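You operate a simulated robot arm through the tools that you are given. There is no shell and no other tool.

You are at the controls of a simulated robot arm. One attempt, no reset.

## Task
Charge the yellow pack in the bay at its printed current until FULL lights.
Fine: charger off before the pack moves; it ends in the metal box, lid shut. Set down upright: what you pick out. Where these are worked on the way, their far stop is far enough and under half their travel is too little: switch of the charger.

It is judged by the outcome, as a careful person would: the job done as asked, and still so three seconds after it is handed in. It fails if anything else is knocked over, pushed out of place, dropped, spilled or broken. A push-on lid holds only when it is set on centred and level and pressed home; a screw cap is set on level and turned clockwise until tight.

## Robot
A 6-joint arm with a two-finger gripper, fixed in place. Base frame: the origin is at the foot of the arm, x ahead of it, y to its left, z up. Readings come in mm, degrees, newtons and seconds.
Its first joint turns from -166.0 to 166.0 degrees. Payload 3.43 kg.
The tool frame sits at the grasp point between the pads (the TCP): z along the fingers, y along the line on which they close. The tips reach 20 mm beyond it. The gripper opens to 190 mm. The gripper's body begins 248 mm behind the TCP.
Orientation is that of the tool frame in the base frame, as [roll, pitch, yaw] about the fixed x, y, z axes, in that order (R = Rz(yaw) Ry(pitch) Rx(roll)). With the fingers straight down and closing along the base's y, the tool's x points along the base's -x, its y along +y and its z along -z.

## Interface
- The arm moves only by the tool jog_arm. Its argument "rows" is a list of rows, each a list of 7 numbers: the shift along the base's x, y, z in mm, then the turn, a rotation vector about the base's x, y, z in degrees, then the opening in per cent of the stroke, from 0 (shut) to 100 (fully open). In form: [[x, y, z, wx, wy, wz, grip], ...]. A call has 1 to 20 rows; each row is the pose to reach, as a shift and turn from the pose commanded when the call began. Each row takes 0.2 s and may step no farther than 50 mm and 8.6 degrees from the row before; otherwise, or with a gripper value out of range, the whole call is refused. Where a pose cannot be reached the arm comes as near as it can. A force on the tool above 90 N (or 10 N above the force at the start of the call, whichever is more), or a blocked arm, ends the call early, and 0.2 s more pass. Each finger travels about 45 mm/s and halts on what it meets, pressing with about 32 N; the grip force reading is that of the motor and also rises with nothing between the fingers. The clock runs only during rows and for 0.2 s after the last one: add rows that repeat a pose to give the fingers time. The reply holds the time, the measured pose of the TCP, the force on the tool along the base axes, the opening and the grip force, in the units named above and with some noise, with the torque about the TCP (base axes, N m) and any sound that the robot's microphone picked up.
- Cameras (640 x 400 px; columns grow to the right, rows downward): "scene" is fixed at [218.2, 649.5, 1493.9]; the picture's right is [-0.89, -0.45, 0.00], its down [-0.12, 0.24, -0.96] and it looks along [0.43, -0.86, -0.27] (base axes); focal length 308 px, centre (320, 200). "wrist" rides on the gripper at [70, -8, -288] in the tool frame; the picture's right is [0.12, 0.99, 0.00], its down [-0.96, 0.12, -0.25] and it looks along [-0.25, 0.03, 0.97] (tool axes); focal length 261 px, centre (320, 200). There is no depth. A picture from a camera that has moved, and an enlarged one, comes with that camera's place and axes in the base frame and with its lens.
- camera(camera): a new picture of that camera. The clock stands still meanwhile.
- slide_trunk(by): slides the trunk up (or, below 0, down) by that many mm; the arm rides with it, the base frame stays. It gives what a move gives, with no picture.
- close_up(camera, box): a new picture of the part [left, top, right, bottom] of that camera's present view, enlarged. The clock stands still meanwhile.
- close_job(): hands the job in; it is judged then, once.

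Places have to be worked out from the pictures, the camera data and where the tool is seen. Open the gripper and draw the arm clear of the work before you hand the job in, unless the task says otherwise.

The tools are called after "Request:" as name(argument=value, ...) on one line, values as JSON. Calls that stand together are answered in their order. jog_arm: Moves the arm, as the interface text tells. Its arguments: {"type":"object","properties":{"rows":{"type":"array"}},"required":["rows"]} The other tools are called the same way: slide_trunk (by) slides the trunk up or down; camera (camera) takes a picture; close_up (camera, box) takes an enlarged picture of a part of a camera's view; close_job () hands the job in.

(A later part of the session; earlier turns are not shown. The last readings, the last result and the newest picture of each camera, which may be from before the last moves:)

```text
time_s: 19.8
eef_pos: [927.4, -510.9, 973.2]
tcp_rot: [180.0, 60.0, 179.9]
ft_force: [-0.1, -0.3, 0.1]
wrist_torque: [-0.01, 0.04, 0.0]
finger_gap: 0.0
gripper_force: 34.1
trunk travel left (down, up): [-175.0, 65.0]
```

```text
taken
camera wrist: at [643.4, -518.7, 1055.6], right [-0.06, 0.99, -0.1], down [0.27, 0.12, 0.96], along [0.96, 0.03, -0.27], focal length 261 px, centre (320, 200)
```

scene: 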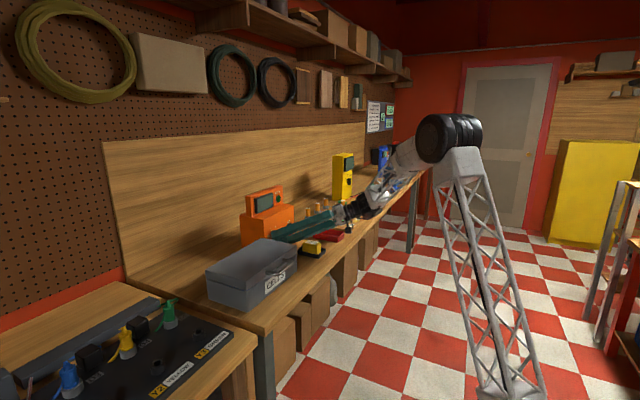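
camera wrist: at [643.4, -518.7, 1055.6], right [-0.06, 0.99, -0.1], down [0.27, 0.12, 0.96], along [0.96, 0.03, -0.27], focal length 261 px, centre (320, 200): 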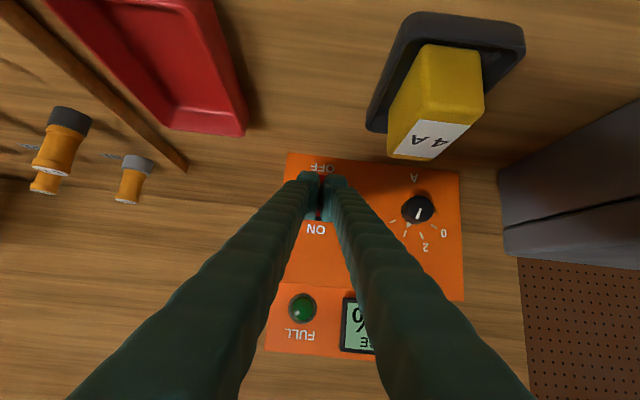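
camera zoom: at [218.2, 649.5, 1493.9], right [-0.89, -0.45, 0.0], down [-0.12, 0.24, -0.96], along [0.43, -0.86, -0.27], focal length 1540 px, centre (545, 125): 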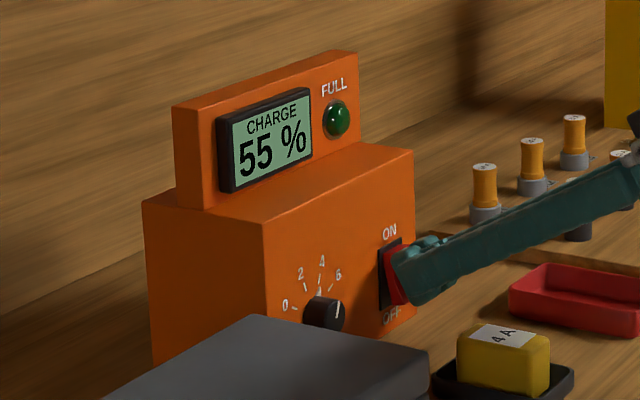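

The charger is on and charging at 55 %. I press a little further to make sure the rocker is at its far stop, watching force.

Request:
jog_arm(rows=[[1.5, 0, 0, 0, 0, 0, 0], [3, 0, 0, 0, 0, 0, 0]])

Request:
close_up(camera="scene", box=[280, 205, 320, 245])

```text
time_s: 20.4
eef_pos: [929.3, -510.0, 973.4]
tcp_rot: [-179.9, 60.0, -180.0]
ft_force: [-0.8, -0.8, 0.8]
wrist_torque: [0.03, 0.02, 0.01]
finger_gap: 0.0
gripper_force: 33.8
trunk travel left (down, up): [-175.0, 65.0]
```

```text
10.00 times, centred on (300, 225) of scene
camera zoom: at [218.2, 649.5, 1493.9], right [-0.89, -0.45, 0.0], down [-0.12, 0.24, -0.96], along [0.43, -0.86, -0.27], focal length 3080 px, centre (520, -50)
```

zoom: 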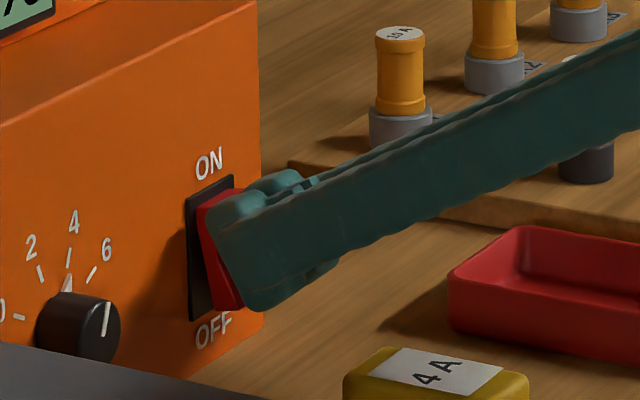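

No contact force. I draw back to see the rocker's actual state.

Request:
jog_arm(rows=[[-20, 0, 6, 0, 0, 0, 0], [-55, 0, 30, 0, 0, 0, 20], [-55, 0, 30, 0, 0, 0, 60], [-55, 0, 30, 0, 0, 0, 60], [-55, 0, 30, 0, 0, 0, 60], [-55, 0, 30, 0, 0, 0, 60]])

Request:
close_up(camera="wrist", box=[260, 130, 380, 230])

Request:
close_up(camera="scene", box=[235, 180, 315, 250])

```text
time_s: 21.8
eef_pos: [875.2, -510.2, 1003.1]
tcp_rot: [-180.0, 60.0, 179.9]
ft_force: [0.0, -0.2, 1.2]
wrist_torque: [0.0, 0.03, 0.02]
finger_gap: 104.7
gripper_force: 0.1
trunk travel left (down, up): [-175.0, 65.0]
```

```text
4.00 times, centred on (320, 180) of wrist
camera zoom: at [591.1, -518.9, 1086.6], right [-0.06, 0.99, -0.1], down [0.27, 0.12, 0.96], along [0.96, 0.03, -0.27], focal length 1043 px, centre (320, 280)
```

zoom: 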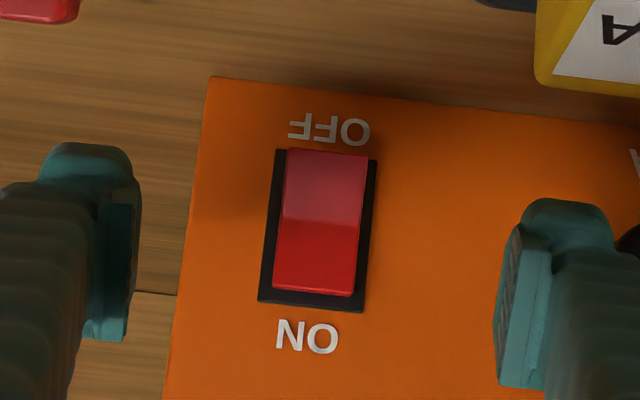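

```text
5.71 times, centred on (275, 215) of scene
camera zoom: at [218.2, 649.5, 1493.9], right [-0.89, -0.45, 0.0], down [-0.12, 0.24, -0.96], along [0.43, -0.86, -0.27], focal length 1760 px, centre (577, 114)
```

zoom: 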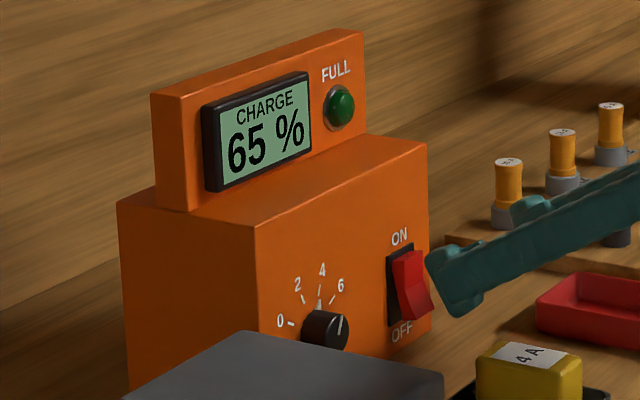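

The rocker is fully over to ON and the display reads 65 %, rising about 5 %/s. While it charges I set up for pressing the OFF end: close fingers, tilt steeper (55° down) and stand off in front of the lower rocker half.

Request:
jog_arm(rows=[[0, 0, 0, 0, 6.25, 0, 30], [2, 0, -10, 0, 12.5, 0, 10], [4, 0, -25, 0, 18.75, 0, 0], [8, 0, -42, 0, 25, 0, 0], [11, 0, -57, 0, 25, 0, 0], [11, 0, -57, 0, 25, 0, 0]])

Request:
close_up(camera="scene", box=[235, 180, 325, 260])

Request:
camera(camera="wrist")

```text
time_s: 23.2
eef_pos: [886.4, -510.8, 945.1]
tcp_rot: [180.0, 35.0, 180.0]
ft_force: [0.0, 0.3, 0.5]
wrist_torque: [-0.01, 0.02, 0.0]
finger_gap: 0.1
gripper_force: 15.8
trunk travel left (down, up): [-175.0, 65.0]
```

```text
5.00 times, centred on (280, 220) of scene
camera zoom: at [218.2, 649.5, 1493.9], right [-0.89, -0.45, 0.0], down [-0.12, 0.24, -0.96], along [0.43, -0.86, -0.27], focal length 1540 px, centre (520, 100)
```

zoom: 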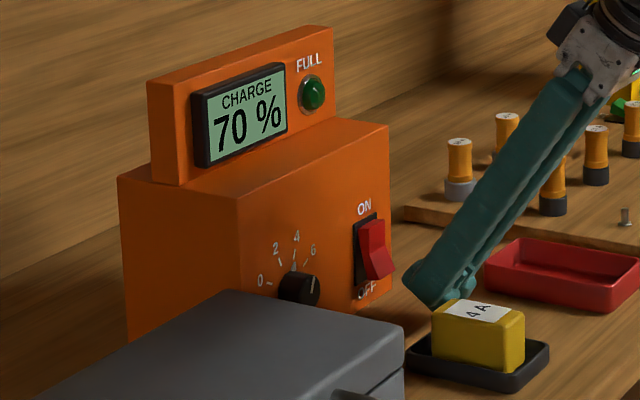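

```text
taken
camera wrist: at [663.9, -519.4, 1140.5], right [-0.1, 0.99, -0.07], down [0.65, 0.11, 0.75], along [0.76, 0.03, -0.65], focal length 261 px, centre (320, 200)
```

wrist: 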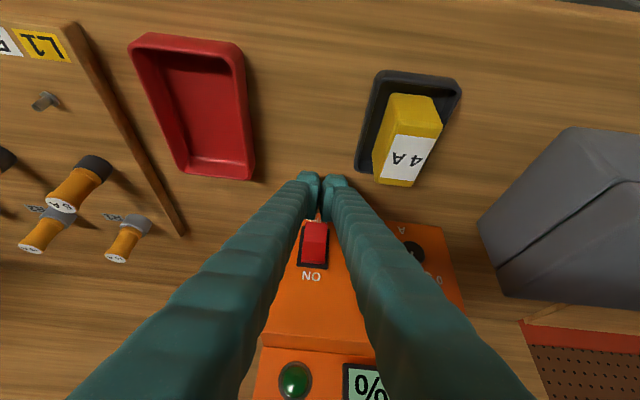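

70 % now. I wait in place for 4 seconds.

Request:
jog_arm(rows=[[0, 1, 0, 0, 0, 0, 0], [0, 1, 0, 0, 0, 0, 0], [0, 1, 0, 0, 0, 0, 0], [0, 1, 0, 0, 0, 0, 0], [0, 1, 0, 0, 0, 0, 0], [0, 1, 0, 0, 0, 0, 0], [0, 1, 0, 0, 0, 0, 0], [0, 1, 0, 0, 0, 0, 0], [0, 1, 0, 0, 0, 0, 0], [0, 1, 0, 0, 0, 0, 0], [0, 1, 0, 0, 0, 0, 0], [0, 1, 0, 0, 0, 0, 0], [0, 1, 0, 0, 0, 0, 0], [0, 1, 0, 0, 0, 0, 0], [0, 1, 0, 0, 0, 0, 0], [0, 1, 0, 0, 0, 0, 0], [0, 1, 0, 0, 0, 0, 0], [0, 1, 0, 0, 0, 0, 0], [0, 1, 0, 0, 0, 0, 0], [0, 1, 0, 0, 0, 0, 0]])

Request:
close_up(camera="scene", box=[235, 180, 325, 260])

```text
time_s: 27.4
eef_pos: [885.7, -508.8, 945.0]
tcp_rot: [-180.0, 35.0, 180.0]
ft_force: [0.1, -0.2, 0.5]
wrist_torque: [-0.02, 0.0, 0.05]
finger_gap: 0.1
gripper_force: 32.0
trunk travel left (down, up): [-175.0, 65.0]
```

```text
5.00 times, centred on (280, 220) of scene
camera zoom: at [218.2, 649.5, 1493.9], right [-0.89, -0.45, 0.0], down [-0.12, 0.24, -0.96], along [0.43, -0.86, -0.27], focal length 1540 px, centre (520, 100)
```

zoom: 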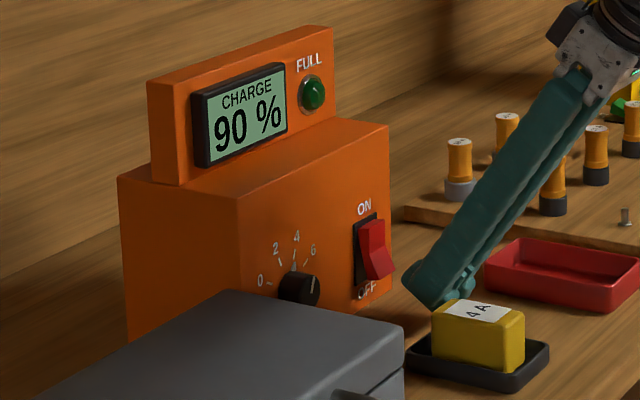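

90 %. I wait about 2 seconds more while advancing 20 mm, still clear of the rocker.

Request:
jog_arm(rows=[[10, 0, 0, 0, 0, 0, 0], [20, 0, 0, 0, 0, 0, 0], [20, 0, 0, 0, 0, 0, 0], [20, 0, 0, 0, 0, 0, 0], [20, 0, 0, 0, 0, 0, 0], [20, 0, 0, 0, 0, 0, 0], [20, 0, 0, 0, 0, 0, 0], [20, 0, 0, 0, 0, 0, 0], [20, 0, 0, 0, 0, 0, 0]])

Request:
close_up(camera="scene", box=[235, 180, 325, 260])

```text
time_s: 29.4
eef_pos: [906.4, -509.0, 946.1]
tcp_rot: [-180.0, 34.9, -180.0]
ft_force: [-0.3, 0.9, 0.4]
wrist_torque: [-0.01, -0.03, 0.02]
finger_gap: 0.0
gripper_force: 31.9
trunk travel left (down, up): [-175.0, 65.0]
```

```text
5.00 times, centred on (280, 220) of scene
camera zoom: at [218.2, 649.5, 1493.9], right [-0.89, -0.45, 0.0], down [-0.12, 0.24, -0.96], along [0.43, -0.86, -0.27], focal length 1540 px, centre (520, 100)
```

zoom: 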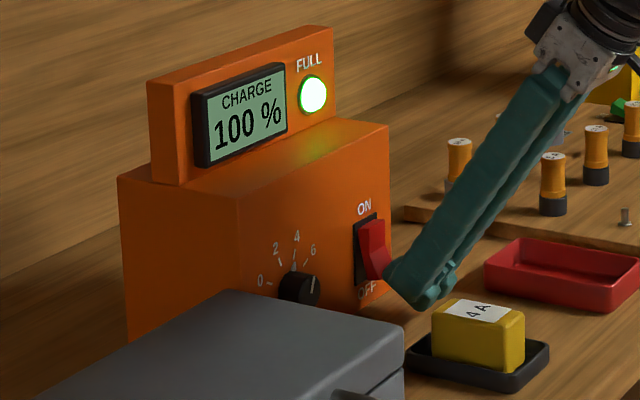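

FULL is lit at 100 %. I push forward in small steps onto the OFF end of the rocker.

Request:
jog_arm(rows=[[6, 0, 0, 0, 0, 0, 0], [11, 0, 0, 0, 0, 0, 0], [15, 0, 0, 0, 0, 0, 0], [18, 0, 0, 0, 0, 0, 0], [21, 0, 0, 0, 0, 0, 0]])

Request:
close_up(camera="scene", box=[235, 180, 325, 260])

```text
time_s: 30.6
eef_pos: [927.4, -508.3, 945.7]
tcp_rot: [179.9, 34.9, 180.0]
ft_force: [0.2, -0.5, 0.1]
wrist_torque: [0.0, 0.0, -0.01]
finger_gap: 0.1
gripper_force: 34.3
trunk travel left (down, up): [-175.0, 65.0]
```

```text
5.00 times, centred on (280, 220) of scene
camera zoom: at [218.2, 649.5, 1493.9], right [-0.89, -0.45, 0.0], down [-0.12, 0.24, -0.96], along [0.43, -0.86, -0.27], focal length 1540 px, centre (520, 100)
```

zoom: 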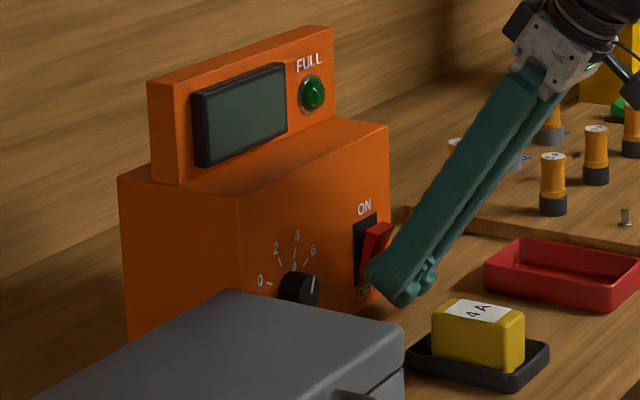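

The display went dark: the charger is off. I back away and verify the rocker.

Request:
jog_arm(rows=[[-20, 0, 5, 0, 0, 0, 0], [-55, 0, 30, 0, 0, 0, 20], [-70, 0, 70, 0, -5, 0, 60], [-80, 0, 100, 0, -5, 0, 60], [-80, 0, 100, 0, -5, 0, 60], [-80, 0, 100, 0, -5, 0, 60]])

Request:
camera(camera="wrist")

Request:
close_up(camera="scene", box=[235, 180, 325, 260])

```text
time_s: 32.0
eef_pos: [846.0, -509.3, 1046.5]
tcp_rot: [-179.9, 40.0, 180.0]
ft_force: [0.3, -0.3, 0.0]
wrist_torque: [-0.01, -0.04, -0.02]
finger_gap: 104.7
gripper_force: 0.0
trunk travel left (down, up): [-175.0, 65.0]
```

```text
taken
camera wrist: at [607.9, -518.1, 1222.1], right [-0.09, 0.99, -0.08], down [0.58, 0.12, 0.81], along [0.81, 0.03, -0.58], focal length 261 px, centre (320, 200)
```

wrist: 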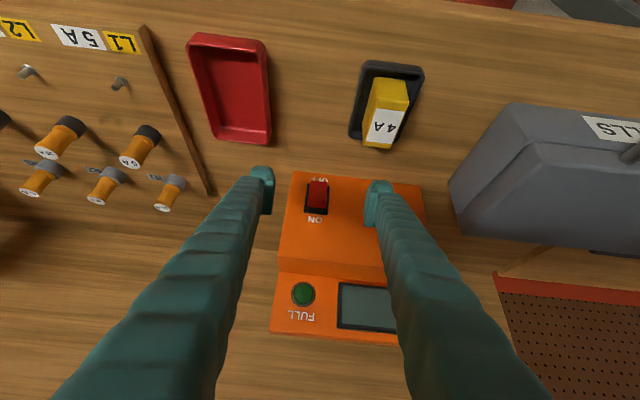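

```text
5.00 times, centred on (280, 220) of scene
camera zoom: at [218.2, 649.5, 1493.9], right [-0.89, -0.45, 0.0], down [-0.12, 0.24, -0.96], along [0.43, -0.86, -0.27], focal length 1540 px, centre (520, 100)
```

zoom: 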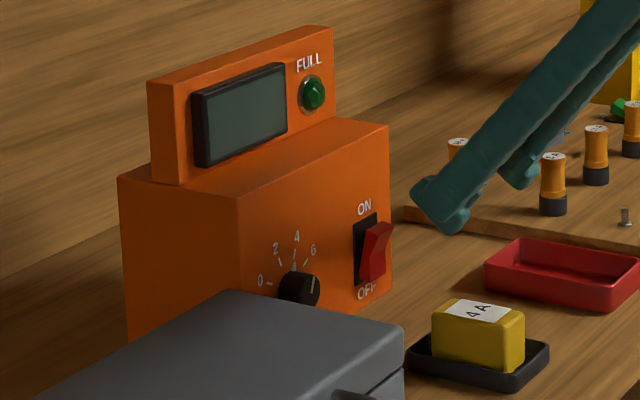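

The switch is off. Now I move over to look at the metal box and its handle.

Request:
jog_arm(rows=[[-20, 30, 30, 0, -2, 0, 70], [-45, 65, 55, 0, -4, 0, 80], [-75, 100, 75, 0, -6, 0, 90], [-105, 135, 85, 0, -6, 0, 100], [-135, 170, 95, 0, -6, 0, 100], [-160, 210, 100, 0, -6, 0, 100], [-180, 250, 105, 0, -6, 0, 100], [-195, 290, 110, 0, -6, 0, 100], [-200, 335, 110, 0, -6, 0, 100], [-200, 380, 110, 0, -6, 0, 100]])

Request:
camera(camera="wrist")

Request:
close_up(camera="scene", box=[195, 220, 335, 310])

```text
refused: row 3 steps farther than a row can; nothing moved
```

```text
taken
camera wrist: at [607.9, -518.1, 1222.1], right [-0.09, 0.99, -0.08], down [0.58, 0.12, 0.81], along [0.81, 0.03, -0.58], focal length 261 px, centre (320, 200)
```

wrist: 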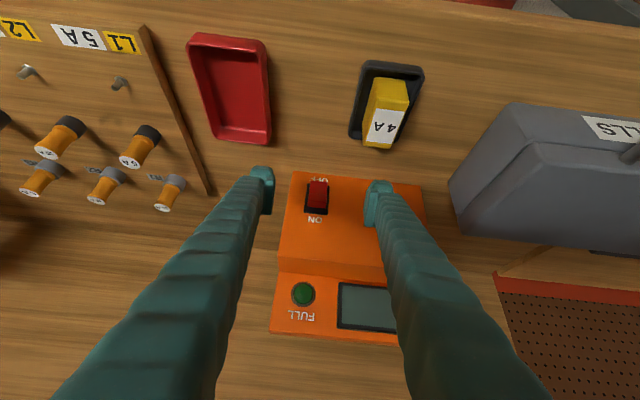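

```text
4.44 times, centred on (265, 265) of scene
camera zoom: at [218.2, 649.5, 1493.9], right [-0.89, -0.45, 0.0], down [-0.12, 0.24, -0.96], along [0.43, -0.86, -0.27], focal length 1369 px, centre (564, -89)
```

zoom: 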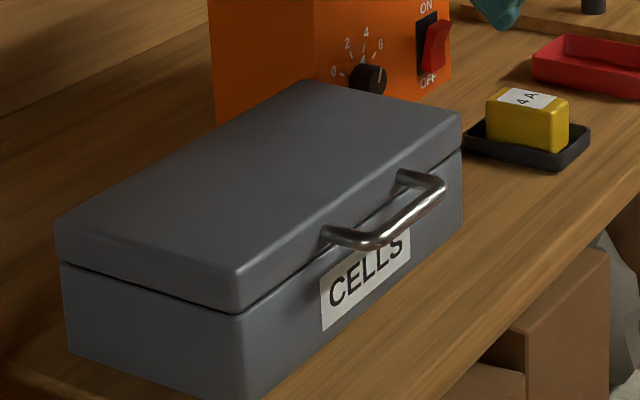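

The move was refused for one over-long row; I repeat it with shorter steps.

Request:
jog_arm(rows=[[-20, 25, 30, 0, -2, 0, 70], [-40, 50, 60, 0, -4, 0, 80], [-65, 80, 80, 0, -6, 0, 90], [-95, 115, 90, 0, -6, 0, 100], [-125, 150, 95, 0, -6, 0, 100], [-155, 185, 100, 0, -6, 0, 100], [-180, 225, 105, 0, -6, 0, 100], [-195, 265, 110, 0, -6, 0, 100], [-200, 310, 110, 0, -6, 0, 100], [-200, 350, 110, 0, -6, 0, 100], [-200, 380, 110, 0, -6, 0, 100]])

Request:
camera(camera="wrist")

Request:
close_up(camera="wrist", box=[210, 80, 430, 220])

```text
time_s: 34.6
eef_pos: [677.2, -139.8, 1096.8]
tcp_rot: [177.2, 41.0, 178.5]
ft_force: [-0.7, 0.5, 0.5]
wrist_torque: [-0.04, -0.04, -0.02]
finger_gap: 190.0
gripper_force: 0.1
trunk travel left (down, up): [-175.0, 65.0]
stopped in row 11: the arm was blocked; the commanded pose is now the measured one
```

```text
taken
camera wrist: at [434.9, -155.1, 1268.3], right [-0.1, 0.99, -0.04], down [0.56, 0.09, 0.82], along [0.82, 0.06, -0.57], focal length 261 px, centre (320, 200)
```

wrist: 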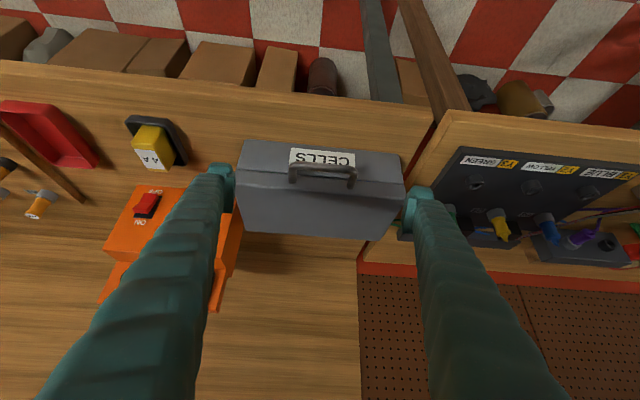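

```text
2.86 times, centred on (320, 150) of wrist
camera zoom: at [434.9, -155.1, 1268.3], right [-0.1, 0.99, -0.04], down [0.56, 0.09, 0.82], along [0.82, 0.06, -0.57], focal length 745 px, centre (320, 343)
```

zoom: 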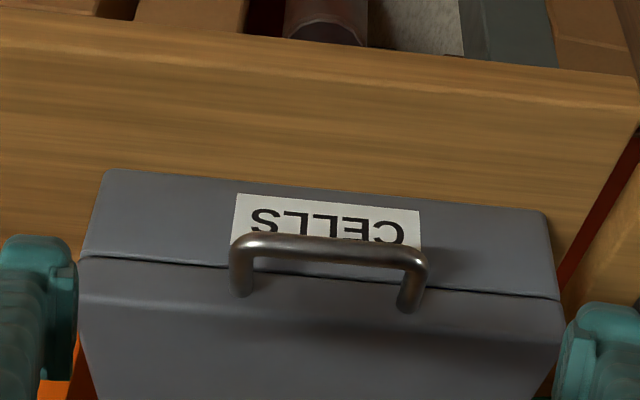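

The arm reported a block near (677,-140,1097), likely a joint limit; I check the scene for any contact.

Request:
camera(camera="scene")

Request:
close_up(camera="scene", box=[195, 180, 355, 310])

```text
taken
```

scene: 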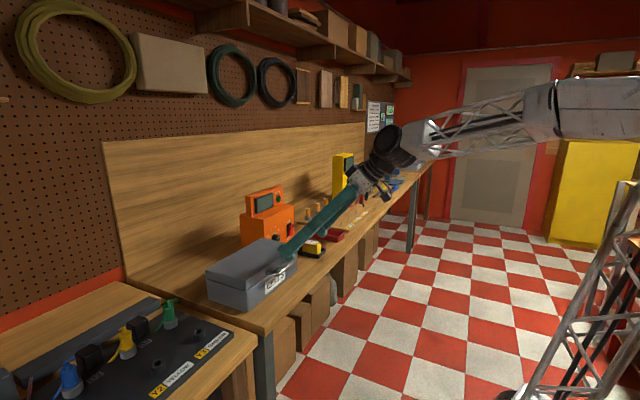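

```text
3.08 times, centred on (275, 245) of scene
camera zoom: at [218.2, 649.5, 1493.9], right [-0.89, -0.45, 0.0], down [-0.12, 0.24, -0.96], along [0.43, -0.86, -0.27], focal length 948 px, centre (458, 62)
```

zoom: 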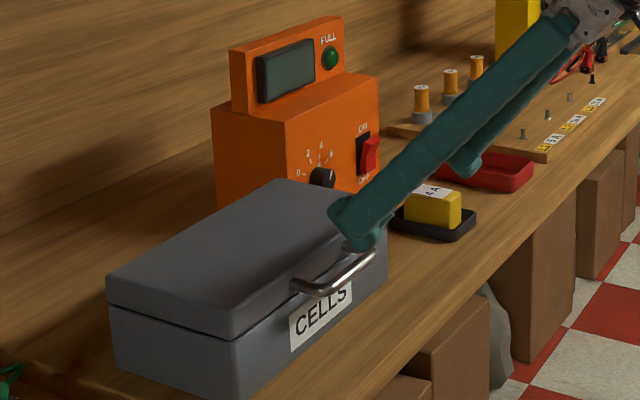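

No contact is visible and forces are nil. I straighten the tool orientation here and see whether the arm follows.

Request:
jog_arm(rows=[[0, 0, 5, -1, -1, -0.2, 100], [0, 5, 10, -2.1, -2, -0.34, 100], [0, 5, 10, -2.1, -2, -0.34, 100]])

Request:
camera(camera="wrist")

Request:
close_up(camera="wrist", box=[210, 80, 430, 220])

```text
time_s: 35.4
eef_pos: [677.6, -134.1, 1107.6]
tcp_rot: [179.8, 43.1, 180.0]
ft_force: [-0.9, -1.6, -0.7]
wrist_torque: [0.02, 0.02, 0.01]
finger_gap: 190.0
gripper_force: 0.1
trunk travel left (down, up): [-175.0, 65.0]
```

```text
taken
camera wrist: at [430.2, -143.0, 1269.6], right [-0.09, 0.99, -0.08], down [0.53, 0.11, 0.84], along [0.84, 0.03, -0.54], focal length 261 px, centre (320, 200)
```

wrist: 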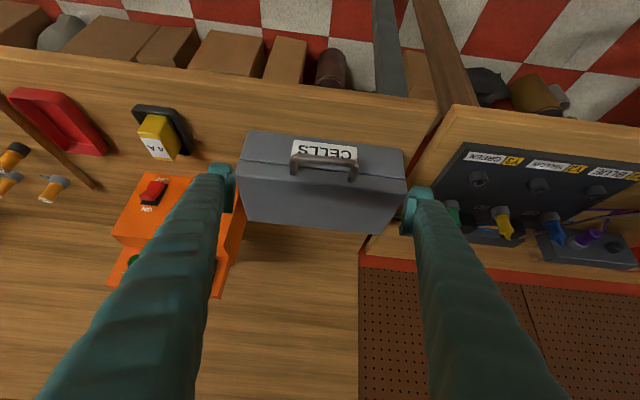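

```text
2.86 times, centred on (320, 150) of wrist
camera zoom: at [430.2, -143.0, 1269.6], right [-0.09, 0.99, -0.08], down [0.53, 0.11, 0.84], along [0.84, 0.03, -0.54], focal length 745 px, centre (320, 343)
```

zoom: 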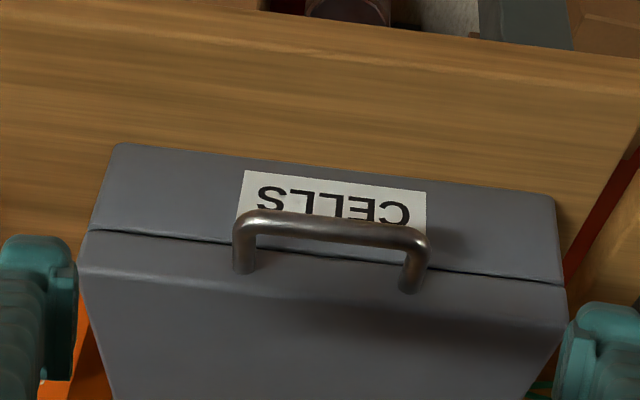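

The lid handle is a 12 mm bar centred near (738,-130,1000), sticking out ~45 mm from the lid front (box x≈788–950, y≈-276…18). I roll the tool 90° about its own axis so the fingers can cage the bar from front-above.

Request:
jog_arm(rows=[[-5, 1, 5, 5.6, 0, -6.0, 90], [-10, 2, 10, 11.2, 0, -12.0, 80], [-10, 3, 10, 16.8, 0, -18.0, 70], [-10, 4, 10, 22.4, 0, -24.0, 60], [-10, 4, 10, 28.0, 0, -29.9, 50], [-10, 4, 10, 33.6, 0, -35.9, 40]])

Request:
camera(camera="scene")

```text
time_s: 36.8
eef_pos: [669.0, -128.8, 1114.5]
tcp_rot: [145.2, 26.2, 122.3]
ft_force: [0.2, -0.1, -0.4]
wrist_torque: [-0.03, 0.01, 0.04]
finger_gap: 75.8
gripper_force: 0.0
trunk travel left (down, up): [-175.0, 65.0]
```

```text
taken
```

scene: 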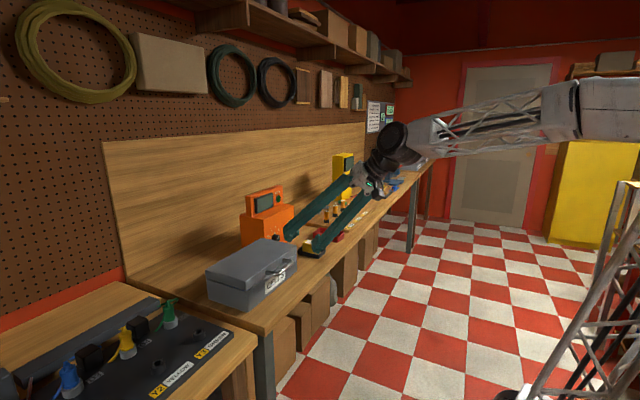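

The roll works. I complete it to 90°.

Request:
jog_arm(rows=[[0, 0, 0, 5.6, 0, -6.0, 30], [0, 0, 0, 11.2, 0, -12.0, 25], [0, 0, 0, 16.8, 0, -18.0, 22], [0, 0, 0, 22.4, 0, -24.0, 22], [0, 0, 0, 27.9, 0, -29.8, 22]])

Request:
camera(camera="wrist")

Request:
close_up(camera="scene", box=[195, 150, 415, 310])

```text
time_s: 38.0
eef_pos: [667.9, -128.4, 1117.2]
tcp_rot: [137.5, 0.2, 89.9]
ft_force: [0.0, -0.3, 0.0]
wrist_torque: [-0.03, 0.02, -0.01]
finger_gap: 41.8
gripper_force: 0.0
trunk travel left (down, up): [-175.0, 65.0]
```

```text
taken
camera wrist: at [467.5, -57.2, 1323.5], right [0.73, 0.12, 0.67], down [-0.08, -0.96, 0.26], along [0.68, -0.25, -0.69], focal length 261 px, centre (320, 200)
```

wrist: 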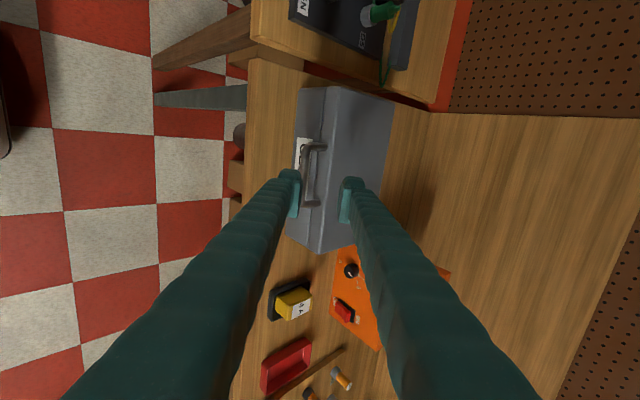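

```text
2.50 times, centred on (305, 230) of scene
camera zoom: at [218.2, 649.5, 1493.9], right [-0.89, -0.45, 0.0], down [-0.12, 0.24, -0.96], along [0.43, -0.86, -0.27], focal length 770 px, centre (358, 125)
```

zoom: 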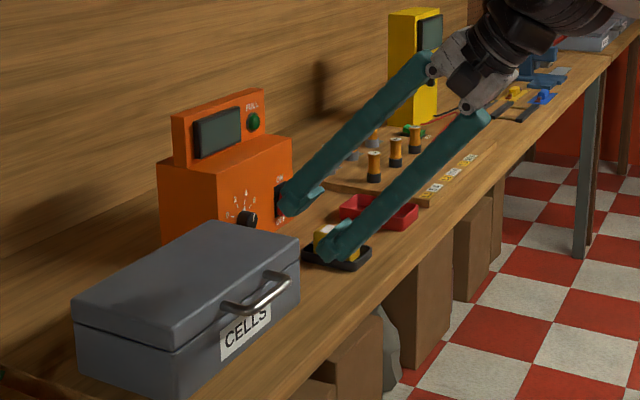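

The tool is rolled; the bar appears between the two fingers in projection. I zoom in on the handle to refine its place.

Request:
close_up(camera="wrist", box=[260, 80, 400, 260])

```text
2.22 times, centred on (330, 170) of wrist
camera zoom: at [467.5, -57.2, 1323.5], right [0.73, 0.12, 0.67], down [-0.08, -0.96, 0.26], along [0.68, -0.25, -0.69], focal length 579 px, centre (298, 267)
```

zoom: 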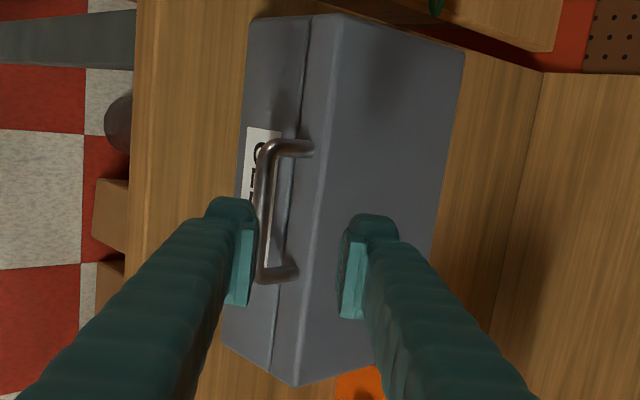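

Bar centre is refined to about (741,-130,998). I line the tool up with it and approach most of the way along the tool axis.

Request:
jog_arm(rows=[[-19.6, -2, -18, 0, 0, 0, 22], [7.4, -2, -47.5, 0, 0, 0, 22], [34.4, -2, -77, 0, 0, 0, 22], [41.2, -2, -84.4, 0, 0, 0, 22]])

Request:
camera(camera="wrist")

Request:
close_up(camera="wrist", box=[250, 120, 390, 220])

Request:
close_up(camera="scene", box=[240, 220, 340, 300])

```text
time_s: 39.0
eef_pos: [702.7, -132.5, 1042.9]
tcp_rot: [136.8, 0.3, 89.7]
ft_force: [0.1, -0.3, 2.3]
wrist_torque: [0.0, -0.02, 0.0]
finger_gap: 41.6
gripper_force: 0.0
trunk travel left (down, up): [-175.0, 65.0]
```

```text
taken
camera wrist: at [500.6, -58.8, 1245.9], right [0.72, 0.12, 0.68], down [-0.09, -0.96, 0.27], along [0.68, -0.26, -0.68], focal length 261 px, centre (320, 200)
```

wrist: 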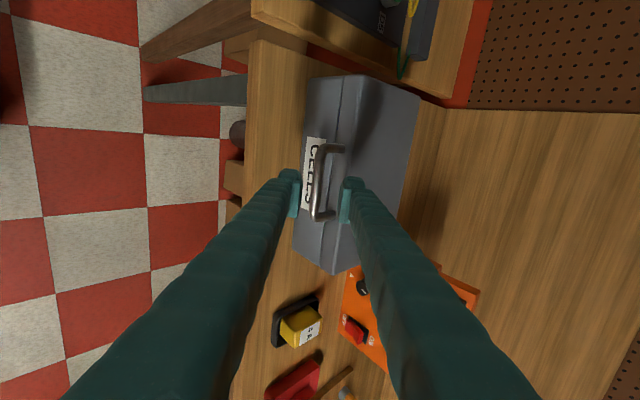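

```text
4.00 times, centred on (320, 170) of wrist
camera zoom: at [500.6, -58.8, 1245.9], right [0.72, 0.12, 0.68], down [-0.09, -0.96, 0.27], along [0.68, -0.26, -0.68], focal length 1043 px, centre (320, 320)
```

zoom: 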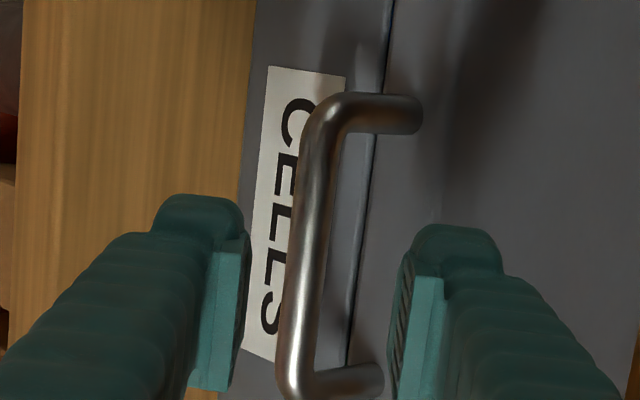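

```text
5.00 times, centred on (290, 260) of scene
camera zoom: at [218.2, 649.5, 1493.9], right [-0.89, -0.45, 0.0], down [-0.12, 0.24, -0.96], along [0.43, -0.86, -0.27], focal length 1540 px, centre (470, -100)
```

zoom: 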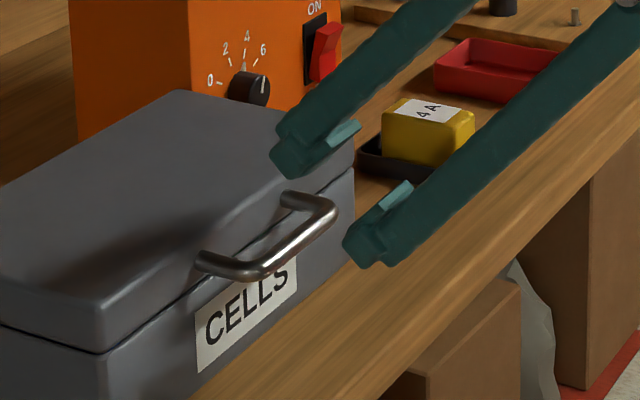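

The arm seems still to be settling; I hold briefly and re-image before the last approach.

Request:
jog_arm(rows=[[0, 0, 0, 0, 0, 0, 22], [0, 0, 0, 0, 0, 0, 22]])

Request:
close_up(camera="wrist", box=[250, 120, 390, 220])

```text
time_s: 39.6
eef_pos: [706.0, -131.7, 1039.6]
tcp_rot: [137.0, 0.2, 89.8]
ft_force: [0.2, -1.1, -0.3]
wrist_torque: [0.04, 0.01, -0.03]
finger_gap: 41.7
gripper_force: 0.1
trunk travel left (down, up): [-175.0, 65.0]
```

```text
4.00 times, centred on (320, 170) of wrist
camera zoom: at [503.5, -59.1, 1243.8], right [0.73, 0.12, 0.68], down [-0.09, -0.96, 0.27], along [0.68, -0.25, -0.69], focal length 1043 px, centre (320, 320)
```

zoom: 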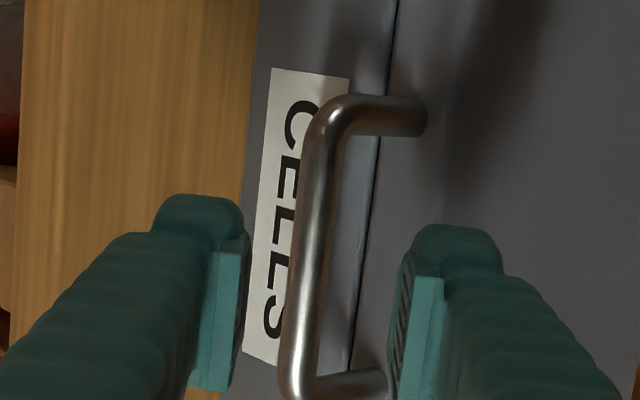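

The pose is converging slowly (possibly near a wrist singularity). I hold a bit longer to see where it ends.

Request:
jog_arm(rows=[[0, 0, 0, 0, 0, 0, 22], [0, 0, 0, 0, 0, 0, 22], [0, 0, 0, 0, 0, 0, 22], [0, 0, 0, 0, 0, 0, 22]])

Request:
camera(camera="scene")

```text
time_s: 40.6
eef_pos: [704.5, -132.3, 1038.9]
tcp_rot: [137.0, 0.3, 89.7]
ft_force: [0.0, -0.2, -0.5]
wrist_torque: [0.01, 0.0, -0.02]
finger_gap: 42.0
gripper_force: 0.1
trunk travel left (down, up): [-175.0, 65.0]
```

```text
taken
```

scene: 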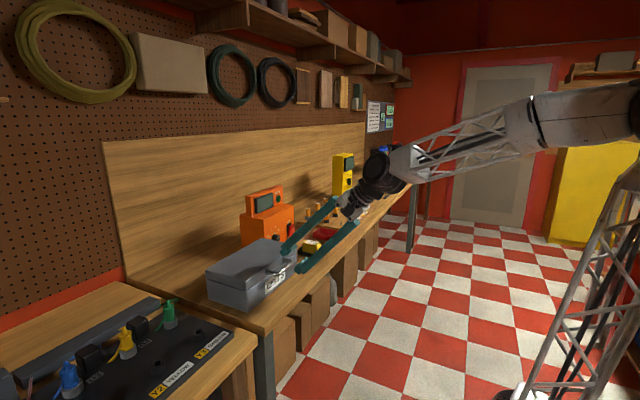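

This shallow tilt is at the arm's limit so close in. I make the tool steeper (about 62° down), which moves the wrist outward, staying about 50 mm short of the bar.

Request:
jog_arm(rows=[[4, 0, 8, 0, 5, 0, 22], [8.7, 0, 10, 0, 10, 0, 22], [8.7, 0, 10, 0, 14.5, 0, 22], [8.7, 0, 10, 0, 14.5, 0, 22]])

Request:
close_up(camera="wrist", box=[250, 120, 390, 220])

Request:
close_up(camera="scene", box=[240, 220, 340, 300])

```text
time_s: 41.6
eef_pos: [713.9, -131.8, 1048.5]
tcp_rot: [151.5, 0.3, 89.8]
ft_force: [0.3, 0.1, -0.5]
wrist_torque: [0.03, 0.03, -0.02]
finger_gap: 41.8
gripper_force: 0.1
trunk travel left (down, up): [-175.0, 65.0]
```

```text
4.00 times, centred on (320, 170) of wrist
camera zoom: at [570.8, -59.4, 1297.2], right [0.87, 0.12, 0.47], down [-0.02, -0.96, 0.28], along [0.49, -0.25, -0.84], focal length 1043 px, centre (320, 320)
```

zoom: 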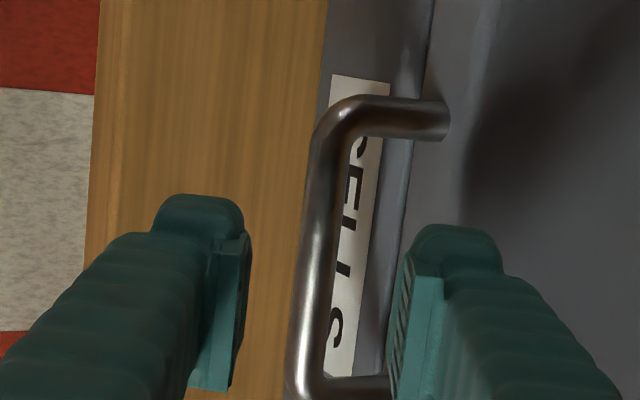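

```text
5.00 times, centred on (290, 260) of scene
camera zoom: at [218.2, 649.5, 1493.9], right [-0.89, -0.45, 0.0], down [-0.12, 0.24, -0.96], along [0.43, -0.86, -0.27], focal length 1540 px, centre (470, -100)
```

zoom: 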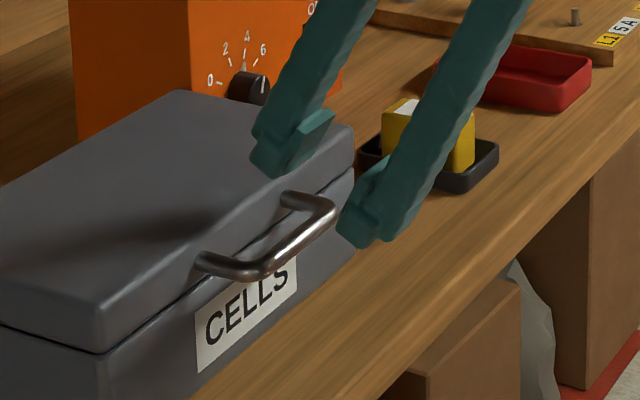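

The bar is centred between the pads within ~2 mm and lies ~44 mm further along the tool axis. I narrow to a 30 mm gap and slide down over the bar.

Request:
jog_arm(rows=[[-1.3, 3, -0.7, 0, 0, 0, 16], [-1.3, 4, -0.7, 0, 0, 0, 16], [8, 4, -18, 0, 0, 0, 16], [14, 4, -29, 0, 0, 0, 16], [19.2, 4, -38.5, 0, 0, 0, 16]])

Request:
close_up(camera="wrist", box=[250, 120, 390, 220])

Request:
close_up(camera="scene", box=[240, 220, 340, 300])

```text
time_s: 42.8
eef_pos: [733.5, -126.9, 1010.3]
tcp_rot: [151.5, 0.4, 89.8]
ft_force: [-0.2, -0.4, 0.8]
wrist_torque: [0.0, 0.0, 0.08]
finger_gap: 30.2
gripper_force: 0.1
trunk travel left (down, up): [-175.0, 65.0]
```

```text
4.00 times, centred on (320, 170) of wrist
camera zoom: at [589.9, -55.2, 1258.0], right [0.87, 0.12, 0.47], down [-0.02, -0.96, 0.28], along [0.49, -0.25, -0.84], focal length 1043 px, centre (320, 320)
```

zoom: 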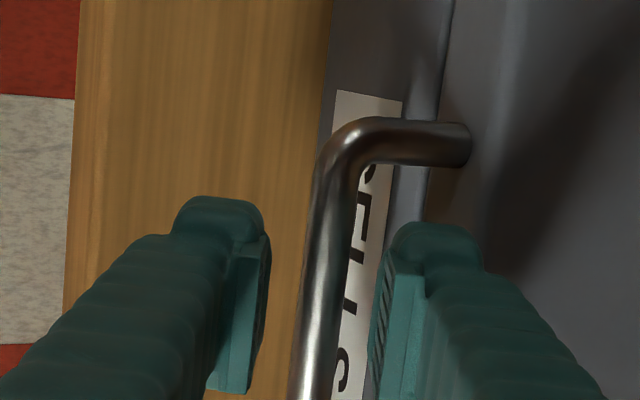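

```text
5.00 times, centred on (290, 260) of scene
camera zoom: at [218.2, 649.5, 1493.9], right [-0.89, -0.45, 0.0], down [-0.12, 0.24, -0.96], along [0.43, -0.86, -0.27], focal length 1540 px, centre (470, -100)
```

zoom: 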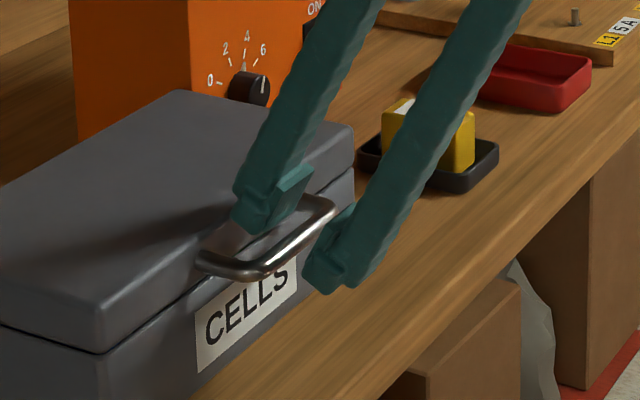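

The pads straddle the bar, about 8 mm beyond the grasp point. I go 5 mm deeper and close on the bar.

Request:
jog_arm(rows=[[2.4, 0, -4.4, 0, 0, 0, 16], [2.4, 0, -4.4, 0, 0, 0, 10], [2.4, 0, -4.4, 0, 0, 0, 4], [2.4, 0, -4.4, 0, 0, 0, 3], [2.4, 0, -4.4, 0, 0, 0, 3]])

Request:
close_up(camera="wrist", box=[250, 120, 390, 220])

Request:
close_up(camera="scene", box=[240, 220, 340, 300])

```text
time_s: 44.0
eef_pos: [735.3, -126.7, 1006.5]
tcp_rot: [151.6, 0.3, 89.8]
ft_force: [-1.6, 0.5, 5.5]
wrist_torque: [0.09, 0.01, 0.01]
finger_gap: 10.0
gripper_force: 43.7
trunk travel left (down, up): [-175.0, 65.0]
```

```text
4.00 times, centred on (320, 170) of wrist
camera zoom: at [591.8, -55.1, 1254.4], right [0.87, 0.12, 0.47], down [-0.02, -0.96, 0.28], along [0.49, -0.25, -0.84], focal length 1043 px, centre (320, 320)
```

zoom: 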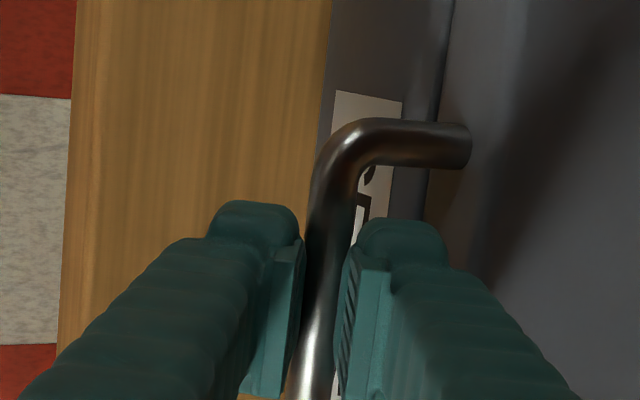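

```text
5.00 times, centred on (290, 260) of scene
camera zoom: at [218.2, 649.5, 1493.9], right [-0.89, -0.45, 0.0], down [-0.12, 0.24, -0.96], along [0.43, -0.86, -0.27], focal length 1540 px, centre (470, -100)
```

zoom: 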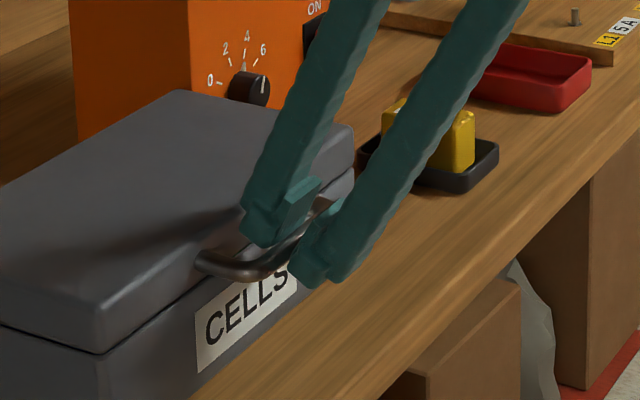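

The bar is gripped (gap 10 mm). I lift along the arc estimated about a hinge at roughly (955, 975), first about 5°.

Request:
jog_arm(rows=[[1, 0, 9, 0, 0, 0, 3], [3.2, 0, 18.8, 0, 0, 0, 3]])

Request:
close_up(camera="scene", box=[195, 200, 335, 310])

```text
time_s: 44.6
eef_pos: [738.9, -127.9, 1023.8]
tcp_rot: [151.5, 0.4, 89.8]
ft_force: [0.0, -0.2, 0.2]
wrist_torque: [0.0, -0.03, -0.01]
finger_gap: 5.6
gripper_force: 0.1
trunk travel left (down, up): [-175.0, 65.0]
```

```text
3.64 times, centred on (265, 255) of scene
camera zoom: at [218.2, 649.5, 1493.9], right [-0.89, -0.45, 0.0], down [-0.12, 0.24, -0.96], along [0.43, -0.86, -0.27], focal length 1120 px, centre (520, 0)
```

zoom: 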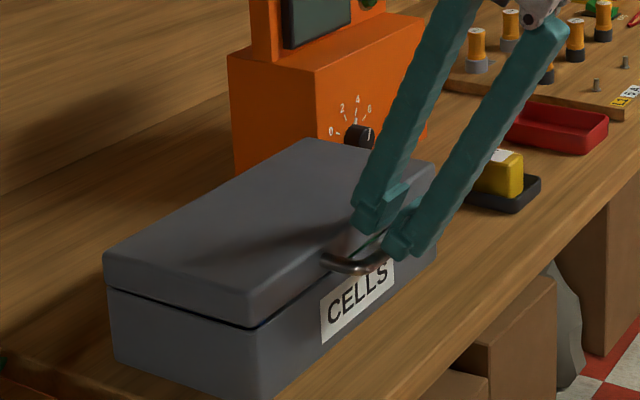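

The fingers slipped off the bar — the grip was too shallow. I look closer to judge the depth and check the lid.

Request:
close_up(camera="scene", box=[255, 235, 315, 285])

Request:
close_up(camera="wrist", box=[250, 120, 390, 220])

```text
8.00 times, centred on (285, 260) of scene
camera zoom: at [218.2, 649.5, 1493.9], right [-0.89, -0.45, 0.0], down [-0.12, 0.24, -0.96], along [0.43, -0.86, -0.27], focal length 2464 px, centre (600, -280)
```

zoom: 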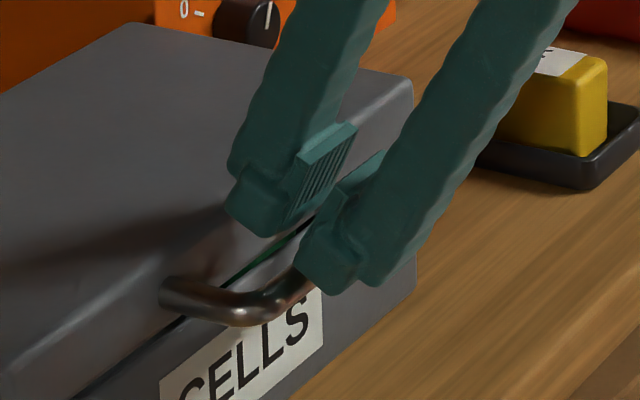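

```text
4.00 times, centred on (320, 170) of wrist
camera zoom: at [595.7, -55.0, 1273.3], right [0.87, 0.12, 0.47], down [-0.02, -0.96, 0.28], along [0.49, -0.25, -0.84], focal length 1043 px, centre (320, 320)
```

zoom: 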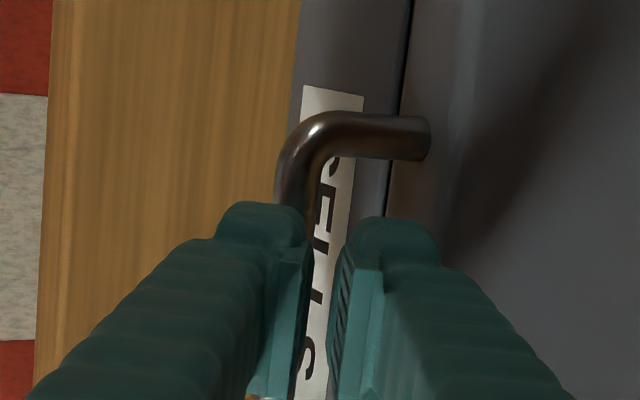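

The fingers slipped upward along the bar. I check whether the lid has moved at all and how its seam looks.

Request:
close_up(camera="scene", box=[200, 240, 280, 310])

Request:
camera(camera="wrist")

```text
5.71 times, centred on (240, 275) of scene
camera zoom: at [218.2, 649.5, 1493.9], right [-0.89, -0.45, 0.0], down [-0.12, 0.24, -0.96], along [0.43, -0.86, -0.27], focal length 1760 px, centre (777, -229)
```

zoom: 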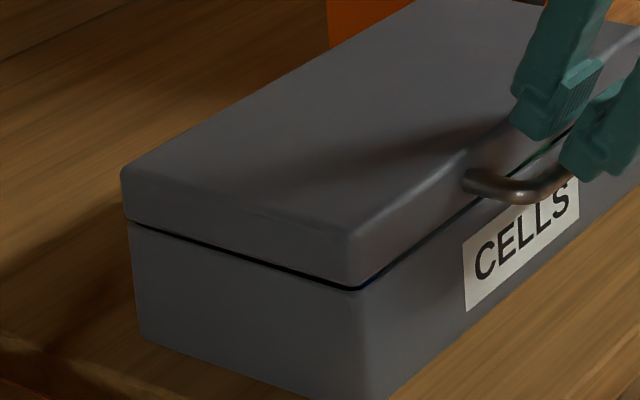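

```text
taken
camera wrist: at [595.7, -55.0, 1273.3], right [0.87, 0.12, 0.47], down [-0.02, -0.96, 0.28], along [0.49, -0.25, -0.84], focal length 261 px, centre (320, 200)
```

wrist: 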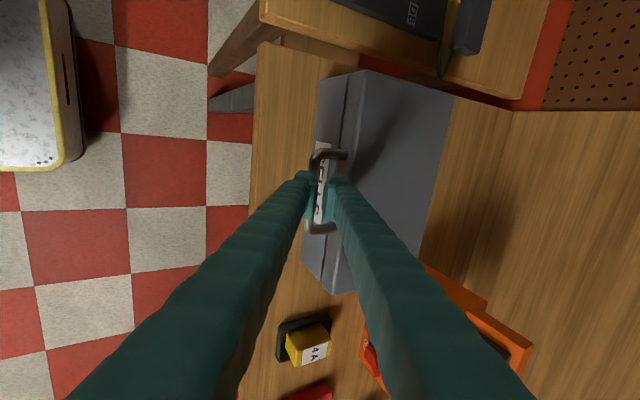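

The lid is still essentially shut; friction alone isn't enough with such steep pads. I'll come from the front-left instead with one finger truly under the bar: first I retreat and swing the tool sideways by 60° about the pad normal.

Request:
jog_arm(rows=[[-19, 0, 35, 0, 0, 0, 5], [-30, 10, 40, -7.0, 0, -3.8, 10], [-35, 25, 40, -14.1, 0, -7.6, 16], [-38, 40, 40, -21.1, 0, -11.4, 16], [-40, 55, 40, -28.1, 0, -15.3, 16], [-40, 65, 40, -35.2, 0, -19.1, 16], [-40, 65, 40, -42.2, 0, -22.9, 16], [-40, 65, 40, -49.2, 0, -26.7, 16], [-40, 65, 40, -52.7, 0, -28.6, 16]])

Request:
camera(camera="scene")

Request:
camera(camera="wrist")

```text
time_s: 46.6
eef_pos: [698.9, -62.1, 1064.6]
tcp_rot: [132.1, 49.9, 49.9]
ft_force: [0.2, -1.0, 1.3]
wrist_torque: [0.12, -0.03, 0.13]
finger_gap: 30.4
gripper_force: 0.1
trunk travel left (down, up): [-175.0, 65.0]
```

```text
taken
```

scene: 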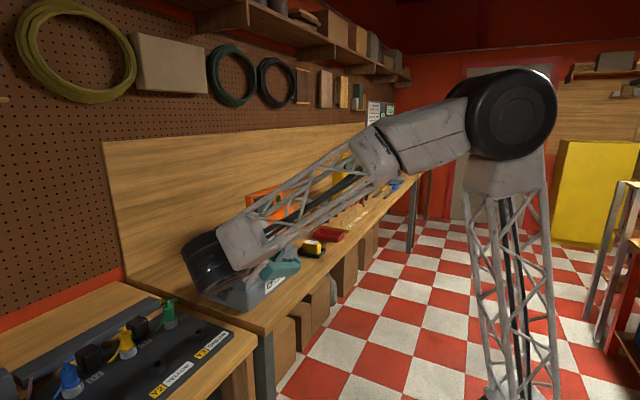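

```text
taken
camera wrist: at [652.9, 222.1, 1132.0], right [0.92, 0.06, 0.38], down [-0.36, -0.26, 0.9], along [0.15, -0.96, -0.22], focal length 261 px, centre (320, 200)
```

wrist: 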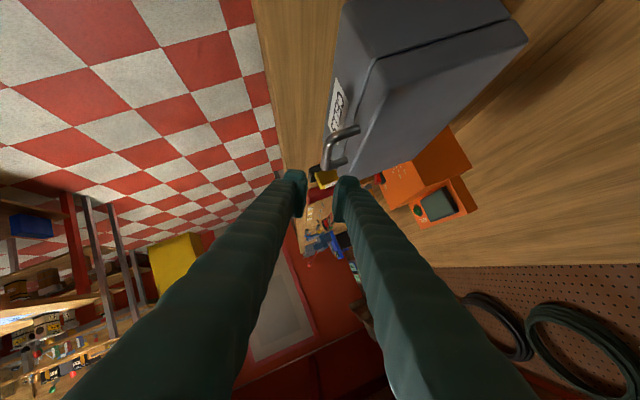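

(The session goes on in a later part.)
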